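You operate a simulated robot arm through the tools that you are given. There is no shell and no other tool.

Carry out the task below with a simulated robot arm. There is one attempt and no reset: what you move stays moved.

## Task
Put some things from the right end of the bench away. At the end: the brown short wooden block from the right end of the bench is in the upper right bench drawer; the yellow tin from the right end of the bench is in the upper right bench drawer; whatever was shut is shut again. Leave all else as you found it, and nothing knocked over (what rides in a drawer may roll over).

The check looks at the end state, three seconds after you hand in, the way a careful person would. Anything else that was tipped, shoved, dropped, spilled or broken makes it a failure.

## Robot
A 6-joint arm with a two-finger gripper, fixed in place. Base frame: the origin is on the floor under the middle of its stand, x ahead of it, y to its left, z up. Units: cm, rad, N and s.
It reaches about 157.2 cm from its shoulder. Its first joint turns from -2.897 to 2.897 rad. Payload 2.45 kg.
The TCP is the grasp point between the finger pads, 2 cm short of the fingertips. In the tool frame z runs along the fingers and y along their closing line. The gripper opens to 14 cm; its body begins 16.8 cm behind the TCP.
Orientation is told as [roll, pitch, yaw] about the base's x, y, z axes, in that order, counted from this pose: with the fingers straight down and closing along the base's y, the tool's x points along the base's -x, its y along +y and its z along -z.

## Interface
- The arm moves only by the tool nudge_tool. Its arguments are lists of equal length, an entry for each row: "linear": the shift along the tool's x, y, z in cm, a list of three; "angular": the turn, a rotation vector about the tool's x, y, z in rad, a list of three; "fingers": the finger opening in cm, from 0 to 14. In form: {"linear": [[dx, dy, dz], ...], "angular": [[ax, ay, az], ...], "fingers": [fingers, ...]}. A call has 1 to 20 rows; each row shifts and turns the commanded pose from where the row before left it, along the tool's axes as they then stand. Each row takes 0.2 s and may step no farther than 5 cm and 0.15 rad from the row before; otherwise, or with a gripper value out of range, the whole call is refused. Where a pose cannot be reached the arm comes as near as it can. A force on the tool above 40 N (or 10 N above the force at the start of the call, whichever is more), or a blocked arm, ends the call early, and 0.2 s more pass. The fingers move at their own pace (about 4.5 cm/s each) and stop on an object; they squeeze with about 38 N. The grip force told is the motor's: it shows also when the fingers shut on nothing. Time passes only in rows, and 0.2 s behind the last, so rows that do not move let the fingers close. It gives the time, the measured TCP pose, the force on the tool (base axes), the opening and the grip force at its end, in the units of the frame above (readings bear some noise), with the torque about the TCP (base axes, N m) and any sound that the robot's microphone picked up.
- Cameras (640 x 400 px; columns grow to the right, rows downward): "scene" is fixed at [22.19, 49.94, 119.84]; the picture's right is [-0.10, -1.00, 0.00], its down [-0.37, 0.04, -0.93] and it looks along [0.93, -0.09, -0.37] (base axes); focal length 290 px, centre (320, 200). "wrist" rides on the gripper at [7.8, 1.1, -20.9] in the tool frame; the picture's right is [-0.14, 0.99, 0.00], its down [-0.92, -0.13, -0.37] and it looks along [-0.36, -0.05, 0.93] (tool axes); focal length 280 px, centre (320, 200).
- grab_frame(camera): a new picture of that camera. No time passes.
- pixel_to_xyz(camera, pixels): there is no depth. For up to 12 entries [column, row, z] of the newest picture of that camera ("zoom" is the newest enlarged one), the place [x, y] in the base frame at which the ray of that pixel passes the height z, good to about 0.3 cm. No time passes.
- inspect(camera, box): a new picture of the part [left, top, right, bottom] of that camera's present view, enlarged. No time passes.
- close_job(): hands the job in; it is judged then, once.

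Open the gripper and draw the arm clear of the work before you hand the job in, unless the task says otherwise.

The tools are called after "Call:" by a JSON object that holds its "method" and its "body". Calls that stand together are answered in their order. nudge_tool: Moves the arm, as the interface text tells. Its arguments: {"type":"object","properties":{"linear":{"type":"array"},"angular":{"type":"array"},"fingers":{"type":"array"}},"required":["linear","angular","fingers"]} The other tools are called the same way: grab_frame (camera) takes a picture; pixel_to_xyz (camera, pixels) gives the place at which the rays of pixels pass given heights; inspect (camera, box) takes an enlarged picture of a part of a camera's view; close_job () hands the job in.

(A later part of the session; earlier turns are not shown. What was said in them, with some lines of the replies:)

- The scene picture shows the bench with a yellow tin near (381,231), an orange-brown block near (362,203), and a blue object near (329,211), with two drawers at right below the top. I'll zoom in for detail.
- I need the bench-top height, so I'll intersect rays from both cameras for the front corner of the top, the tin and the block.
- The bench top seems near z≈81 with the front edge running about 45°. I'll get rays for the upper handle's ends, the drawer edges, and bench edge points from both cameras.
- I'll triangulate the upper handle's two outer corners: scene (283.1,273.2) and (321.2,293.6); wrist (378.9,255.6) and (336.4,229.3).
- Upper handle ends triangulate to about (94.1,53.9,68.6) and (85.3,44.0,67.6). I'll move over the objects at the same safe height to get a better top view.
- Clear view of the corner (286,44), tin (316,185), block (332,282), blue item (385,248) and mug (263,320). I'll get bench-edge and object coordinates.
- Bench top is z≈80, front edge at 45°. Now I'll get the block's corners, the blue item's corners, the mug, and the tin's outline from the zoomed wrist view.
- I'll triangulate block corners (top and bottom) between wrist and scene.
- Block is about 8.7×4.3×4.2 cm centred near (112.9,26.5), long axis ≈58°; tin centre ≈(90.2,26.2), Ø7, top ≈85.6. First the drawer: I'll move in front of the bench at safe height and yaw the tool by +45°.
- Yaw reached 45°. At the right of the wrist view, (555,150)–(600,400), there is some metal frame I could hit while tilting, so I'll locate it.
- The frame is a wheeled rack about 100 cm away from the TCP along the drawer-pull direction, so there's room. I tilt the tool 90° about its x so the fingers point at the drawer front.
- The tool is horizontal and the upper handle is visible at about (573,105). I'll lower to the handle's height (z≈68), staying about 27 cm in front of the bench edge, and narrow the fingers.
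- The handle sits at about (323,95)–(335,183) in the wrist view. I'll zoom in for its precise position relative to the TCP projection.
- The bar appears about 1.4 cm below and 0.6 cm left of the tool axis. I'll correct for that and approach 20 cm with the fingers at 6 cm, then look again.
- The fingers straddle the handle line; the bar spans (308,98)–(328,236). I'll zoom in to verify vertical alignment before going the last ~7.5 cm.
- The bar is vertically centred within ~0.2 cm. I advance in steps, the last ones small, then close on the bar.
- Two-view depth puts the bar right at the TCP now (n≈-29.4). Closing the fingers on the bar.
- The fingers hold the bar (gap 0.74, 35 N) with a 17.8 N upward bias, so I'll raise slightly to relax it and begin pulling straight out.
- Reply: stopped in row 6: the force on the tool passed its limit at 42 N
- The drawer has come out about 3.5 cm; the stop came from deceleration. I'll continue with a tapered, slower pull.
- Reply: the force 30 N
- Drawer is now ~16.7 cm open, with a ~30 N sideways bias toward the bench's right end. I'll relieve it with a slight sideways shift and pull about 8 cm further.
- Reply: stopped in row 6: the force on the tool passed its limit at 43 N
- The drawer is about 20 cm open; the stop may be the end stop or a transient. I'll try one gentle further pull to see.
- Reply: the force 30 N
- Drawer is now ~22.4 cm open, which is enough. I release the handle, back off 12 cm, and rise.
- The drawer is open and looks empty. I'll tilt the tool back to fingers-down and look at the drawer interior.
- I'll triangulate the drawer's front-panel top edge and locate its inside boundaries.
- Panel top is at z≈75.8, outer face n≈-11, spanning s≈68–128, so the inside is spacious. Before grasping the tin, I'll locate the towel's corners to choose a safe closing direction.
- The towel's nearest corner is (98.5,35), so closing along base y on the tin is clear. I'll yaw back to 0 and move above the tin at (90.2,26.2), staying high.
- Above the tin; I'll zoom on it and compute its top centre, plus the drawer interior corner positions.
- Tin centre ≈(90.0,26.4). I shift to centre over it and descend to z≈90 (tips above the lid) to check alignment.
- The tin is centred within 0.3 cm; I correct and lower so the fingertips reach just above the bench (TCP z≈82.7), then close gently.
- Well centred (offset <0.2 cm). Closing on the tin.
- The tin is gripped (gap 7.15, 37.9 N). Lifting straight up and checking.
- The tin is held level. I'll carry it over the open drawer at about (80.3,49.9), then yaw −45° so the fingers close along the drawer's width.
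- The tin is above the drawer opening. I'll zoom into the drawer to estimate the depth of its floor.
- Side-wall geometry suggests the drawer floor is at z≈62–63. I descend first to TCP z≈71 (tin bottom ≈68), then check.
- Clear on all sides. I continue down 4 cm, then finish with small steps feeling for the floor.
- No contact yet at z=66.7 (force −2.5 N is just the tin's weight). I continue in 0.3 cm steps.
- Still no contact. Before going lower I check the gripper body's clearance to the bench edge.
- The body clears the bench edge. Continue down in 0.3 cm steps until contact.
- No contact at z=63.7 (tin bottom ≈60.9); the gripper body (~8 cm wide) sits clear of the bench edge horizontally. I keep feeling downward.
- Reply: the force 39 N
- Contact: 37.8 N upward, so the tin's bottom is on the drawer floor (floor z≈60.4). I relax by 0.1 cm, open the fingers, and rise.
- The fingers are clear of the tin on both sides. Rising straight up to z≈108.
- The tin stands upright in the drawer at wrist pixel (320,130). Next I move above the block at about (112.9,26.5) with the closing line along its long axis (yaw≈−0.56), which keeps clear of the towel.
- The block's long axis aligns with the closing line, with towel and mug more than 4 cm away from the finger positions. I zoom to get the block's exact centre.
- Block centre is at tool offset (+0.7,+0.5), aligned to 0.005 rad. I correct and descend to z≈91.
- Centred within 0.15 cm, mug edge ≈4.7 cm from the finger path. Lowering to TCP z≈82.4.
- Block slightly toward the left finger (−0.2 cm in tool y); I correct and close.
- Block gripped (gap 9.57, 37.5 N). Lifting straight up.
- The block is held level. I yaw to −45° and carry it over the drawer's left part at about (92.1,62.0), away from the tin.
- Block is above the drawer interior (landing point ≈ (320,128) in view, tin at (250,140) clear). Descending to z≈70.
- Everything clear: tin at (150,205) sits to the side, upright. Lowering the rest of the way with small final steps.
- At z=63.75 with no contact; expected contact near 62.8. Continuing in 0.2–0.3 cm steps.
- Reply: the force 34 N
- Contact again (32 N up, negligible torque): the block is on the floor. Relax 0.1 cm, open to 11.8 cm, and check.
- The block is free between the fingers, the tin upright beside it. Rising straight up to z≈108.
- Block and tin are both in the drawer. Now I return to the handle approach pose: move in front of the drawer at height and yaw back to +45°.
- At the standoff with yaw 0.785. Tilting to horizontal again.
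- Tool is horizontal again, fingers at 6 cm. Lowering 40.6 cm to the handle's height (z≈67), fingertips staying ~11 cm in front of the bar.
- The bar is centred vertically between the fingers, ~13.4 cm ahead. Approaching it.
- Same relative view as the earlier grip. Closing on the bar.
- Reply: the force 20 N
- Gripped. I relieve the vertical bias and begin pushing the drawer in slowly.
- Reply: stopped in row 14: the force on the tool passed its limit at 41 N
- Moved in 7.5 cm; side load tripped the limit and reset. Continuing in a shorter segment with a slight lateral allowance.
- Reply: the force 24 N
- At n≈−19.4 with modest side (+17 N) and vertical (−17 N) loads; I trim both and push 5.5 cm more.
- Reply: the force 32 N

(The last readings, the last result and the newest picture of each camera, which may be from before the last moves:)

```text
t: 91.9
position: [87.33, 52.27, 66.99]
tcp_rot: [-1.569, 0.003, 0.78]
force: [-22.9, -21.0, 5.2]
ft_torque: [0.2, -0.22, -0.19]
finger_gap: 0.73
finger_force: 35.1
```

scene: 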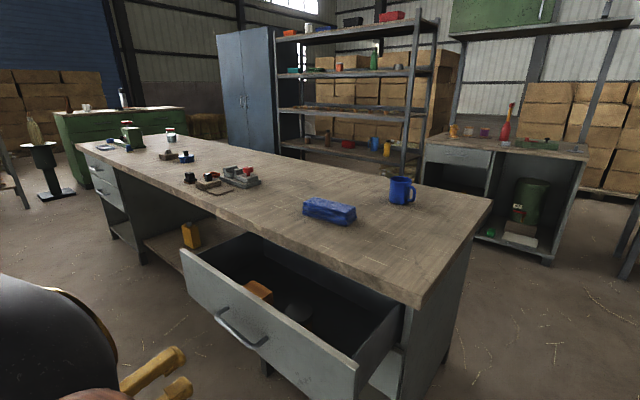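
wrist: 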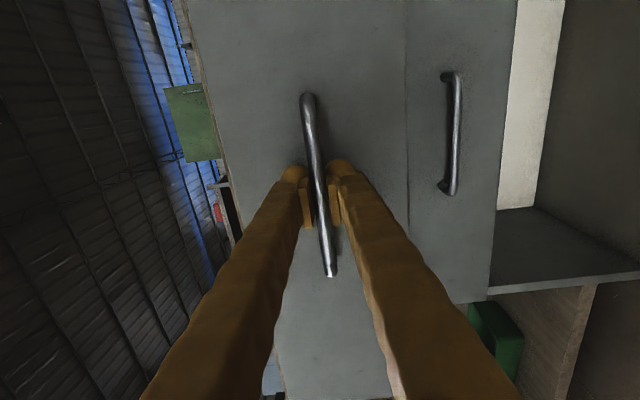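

At n≈−24.8; side load now −31 N, so I trim the other way and push 3.6 cm more.

Call:
{"method": "nudge_tool", "body": {"linear": [[0.07, 0, 0], [0, 0, 0.2], [0, 0, 0.4], [0, 0, 0.6], [0, 0, 0.7], [0, 0, 0.7], [0, 0, 0.5], [0, 0, 0.3], [0, 0, 0.2], [0, 0, 0]], "angular": [[0, 0, 0], [0, 0, 0], [0, 0, 0], [0, 0, 0], [0, 0, 0], [0, 0, 0], [0, 0, 0], [0, 0, 0], [0, 0, 0], [0, 0, 0]], "fingers": [0, 0, 0, 0, 0, 0, 0, 0, 0, 0]}}

Call:
{"method": "grab_frame", "body": {"camera": "wrist"}}

```text
t: 94.1
position: [89.83, 49.67, 66.96]
tcp_rot: [-1.569, 0.005, 0.784]
force: [22.0, 22.8, -8.0]
ft_torque: [0.24, -0.22, 0.15]
finger_gap: 0.75
finger_force: 35.0
```

```text
taken
```

wrist: 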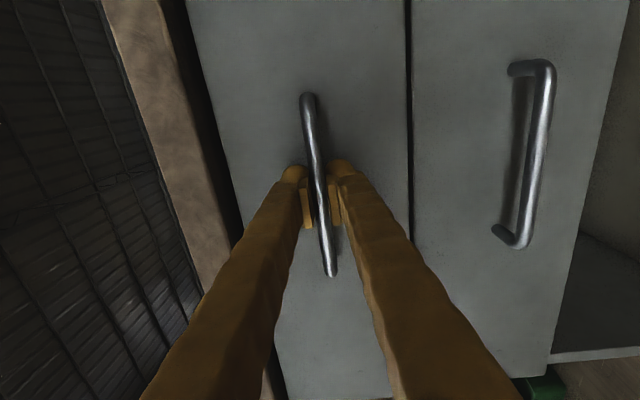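

About 1 cm left (n≈−28.4 versus −29.35 when shut). Trim the side load and push the rest until it stops.

Call:
{"method": "nudge_tool", "body": {"linear": [[-0.06, 0.03, 0], [0, 0, 0.2], [0, 0, 0.3], [0, 0, 0.3], [0, 0, 0.2], [0, 0, 0.2], [0, 0, 0.2], [0, 0, 0]], "angular": [[0, 0, 0], [0, 0, 0], [0, 0, 0], [0, 0, 0], [0, 0, 0], [0, 0, 0], [0, 0, 0], [0, 0, 0]], "fingers": [0, 0, 0, 0, 0, 0, 0, 0]}}

Call:
{"method": "grab_frame", "body": {"camera": "wrist"}}

```text
t: 95.9
position: [90.96, 48.72, 67.12]
tcp_rot: [-1.569, 0.004, 0.785]
force: [-18.4, 22.4, 3.8]
ft_torque: [0.15, -0.13, 0.0]
finger_gap: 0.71
finger_force: 34.5
```

```text
taken
```

wrist: 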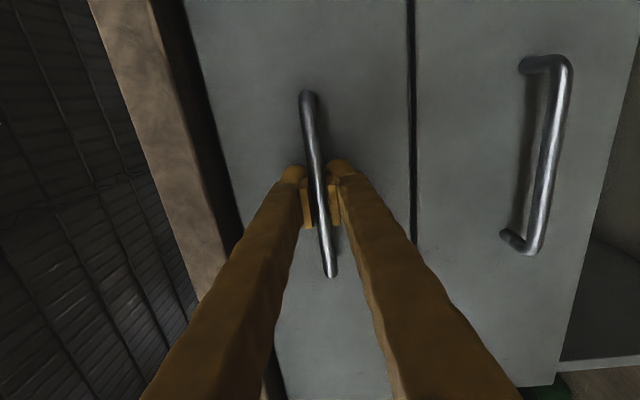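

Resistance of ~29 N straight outward suggests the drawer hit its stop at n≈−29.9. A tiny extra push to confirm.

Call:
{"method": "nudge_tool", "body": {"linear": [[0, 0, 0.1], [0, 0, 0.1], [0, 0, 0]], "angular": [[0, 0, 0], [0, 0, 0], [0, 0, 0]], "fingers": [0, 0, 0]}}

Call:
{"method": "inspect", "body": {"camera": "wrist", "box": [360, 0, 600, 400]}}

```text
t: 96.7
position: [90.86, 48.5, 66.97]
tcp_rot: [-1.57, 0.003, 0.784]
force: [8.4, 30.0, 7.9]
ft_torque: [0.16, -0.13, -0.07]
finger_gap: 0.66
finger_force: 34.9
```

```text
1.00 times, centred on (480, 200) of wrist (not enlarged: the box is as wide or as high as the picture)
```

zoom: 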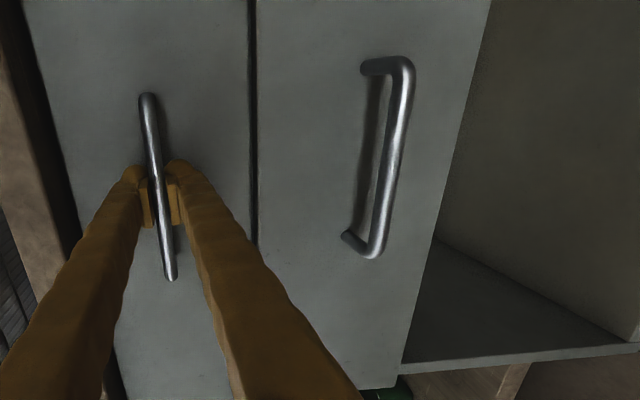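

The fingers only slid slightly on the bar — the drawer is at its stop. I release and back straight off.

Call:
{"method": "nudge_tool", "body": {"linear": [[0, 0, -0.1], [0, 0, 0], [0, 0, 0], [0, 0, 0], [0, 0, -2], [0, 0, -4], [0, 0, -4.5], [0, 0, -4.5], [0, 0, -4.5], [0, 0, -4], [0, 0, 0]], "angular": [[0, 0, 0], [0, 0, 0], [0, 0, 0], [0, 0, 0], [0, 0, 0], [0, 0, 0], [0, 0, 0], [0, 0, 0], [0, 0, 0], [0, 0, 0], [0, 0, 0]], "fingers": [3, 5, 5, 5, 5, 5, 5, 5, 5, 5, 5]}}

Call:
{"method": "grab_frame", "body": {"camera": "wrist"}}

```text
t: 99.1
position: [74.11, 65.41, 67.07]
tcp_rot: [-1.57, 0.004, 0.784]
force: [0.4, -0.6, -0.5]
ft_torque: [-0.06, -0.01, 0.02]
finger_gap: 5.0
finger_force: 0.1
```

```text
taken
```

wrist: 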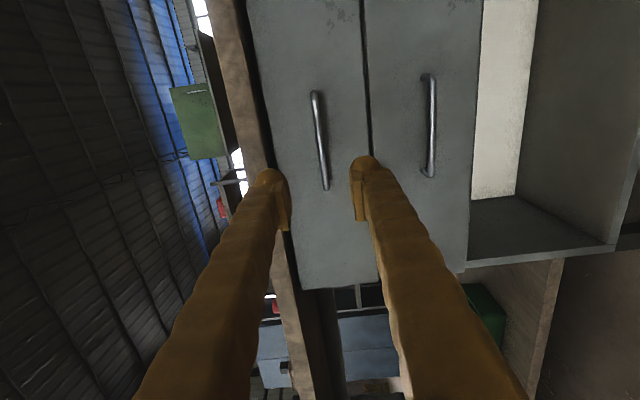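

Both drawer fronts look flush. I retreat a bit more, rise to z≈109 and tilt the tool back to a neutral downward pose, then check from the scene camera.

Call:
{"method": "nudge_tool", "body": {"linear": [[0, 0, -4], [0, 0, -4], [0, -4.6, 0], [0, -4.7, 0], [0, -4.7, 0], [0, -4.7, 0], [0, -4.7, 0], [0, -4.7, 0], [0, -4.7, 0], [0, -4.7, 0], [0, -4.5, 0], [0, 0, 0]], "angular": [[0, 0, 0], [0, 0, 0], [0, 0, 0], [0, 0, 0], [0, 0, 0], [0, 0, 0], [0, 0, 0], [0, 0, 0], [0, 0, 0], [0, 0, 0], [0, 0, 0], [0, 0, 0]], "fingers": [8, 10, 12, 14, 14, 14, 14, 14, 14, 14, 14, 14]}}

Call:
{"method": "nudge_tool", "body": {"linear": [[0, 0, 0], [0, 0, 0], [0, 0, 0], [0, 0, 0], [0, 0, 0], [0, 0, 0], [0, 0, 0], [0, 0, 0], [0, 0, 0], [0, 0, 0], [0, 0, 0], [0, 0, 0]], "angular": [[-0.1427, 0, 0], [-0.1427, 0, 0], [-0.1427, 0, 0], [-0.1427, 0, 0], [-0.1427, 0, 0], [-0.1427, 0, 0], [-0.1427, 0, 0], [-0.1427, 0, 0], [-0.1427, 0, 0], [-0.1427, 0, 0], [-0.1427, 0, 0], [0, 0, 0]], "fingers": [14, 14, 14, 14, 14, 14, 14, 14, 14, 14, 14, 14]}}

Call:
{"method": "grab_frame", "body": {"camera": "scene"}}

Call:
{"method": "grab_frame", "body": {"camera": "wrist"}}

Call:
{"method": "inspect", "body": {"camera": "scene", "box": [230, 160, 500, 345]}}

```text
t: 101.7
position: [68.7, 71.12, 109.14]
tcp_rot: [-1.568, 0.004, 0.782]
force: [-0.2, 0.5, 0.1]
ft_torque: [0.0, -0.02, -0.02]
finger_gap: 14.01
finger_force: 0.1
```

```text
t: 104.3
position: [68.67, 71.1, 109.02]
tcp_rot: [0.001, 0.003, 0.782]
force: [0.2, -0.3, 0.3]
ft_torque: [0.0, 0.04, 0.04]
finger_gap: 14.0
finger_force: 0.1
```

```text
taken
```

scene: 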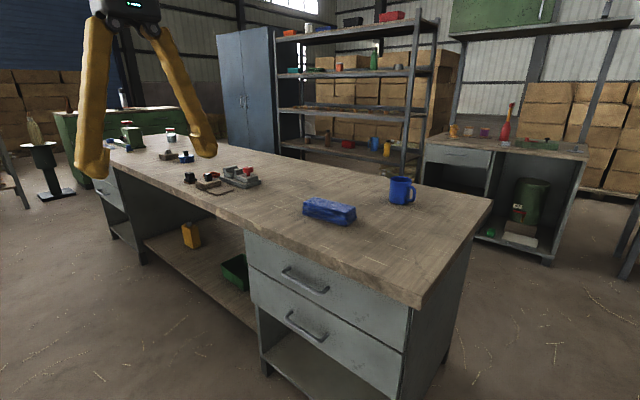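

```text
taken
```

wrist: 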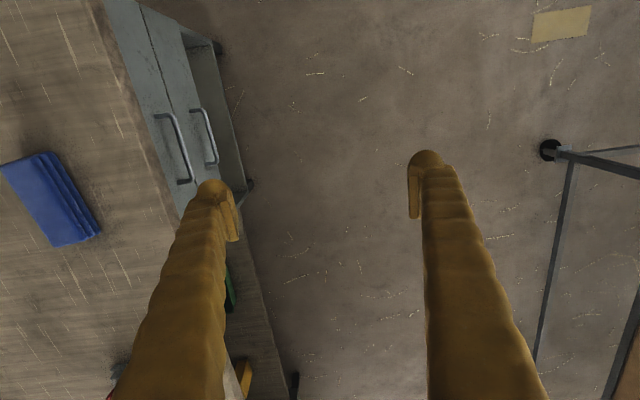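

```text
2.16 times, centred on (365, 252) of scene
```

zoom: 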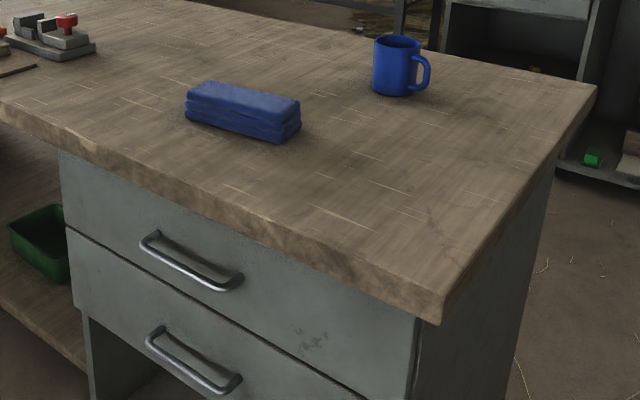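

Everything looks shut. I compare with the starting view using the identical zoom box to verify the drawer is fully closed.

Call:
{"method": "inspect", "body": {"camera": "scene", "box": [230, 220, 430, 345]}}

Call:
{"method": "inspect", "body": {"camera": "scene", "box": [290, 170, 420, 252]}}

```text
3.20 times, centred on (330, 282) of scene
```

zoom: 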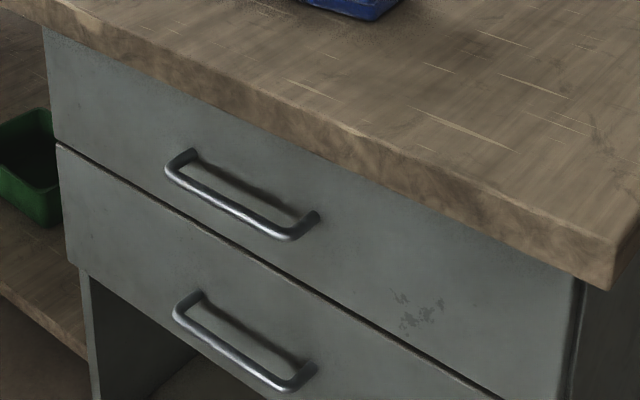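

```text
4.88 times, centred on (355, 211) of scene
```

zoom: 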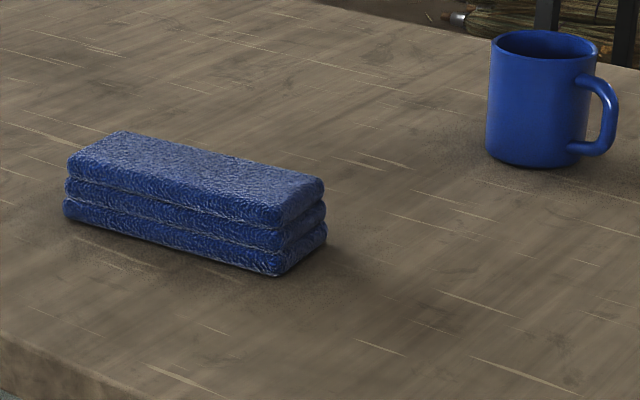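

The handle is at the same pixels as at the start ((170,172)–(292,237) in this zoom). The towel and mug haven't moved, and the gripper is open and clear of the bench. Handing the job in.

Call:
{"method": "close_job", "body": {}}

```text
The job is handed in.
```

The brown block and the yellow tin are both in the upper right bench drawer, and the drawer is shut again.

- **In the drawer:** I lowered each piece until it touched the drawer floor, then let go. The tin was standing upright and the block lay flat beside it. I could not see inside once the drawer was closed.
- **Drawer shut:** I pushed it in until it reached its stop. The handle sits in the same place in the picture as at the start.
- **Rest of the bench:** the blue towel and the mug look the same as in the first pictures, and I saw nothing knocked over.
- **Arm:** the gripper is open and held above and in front of the bench, clear of everything.

The job is handed in; I have not seen the result of the check.
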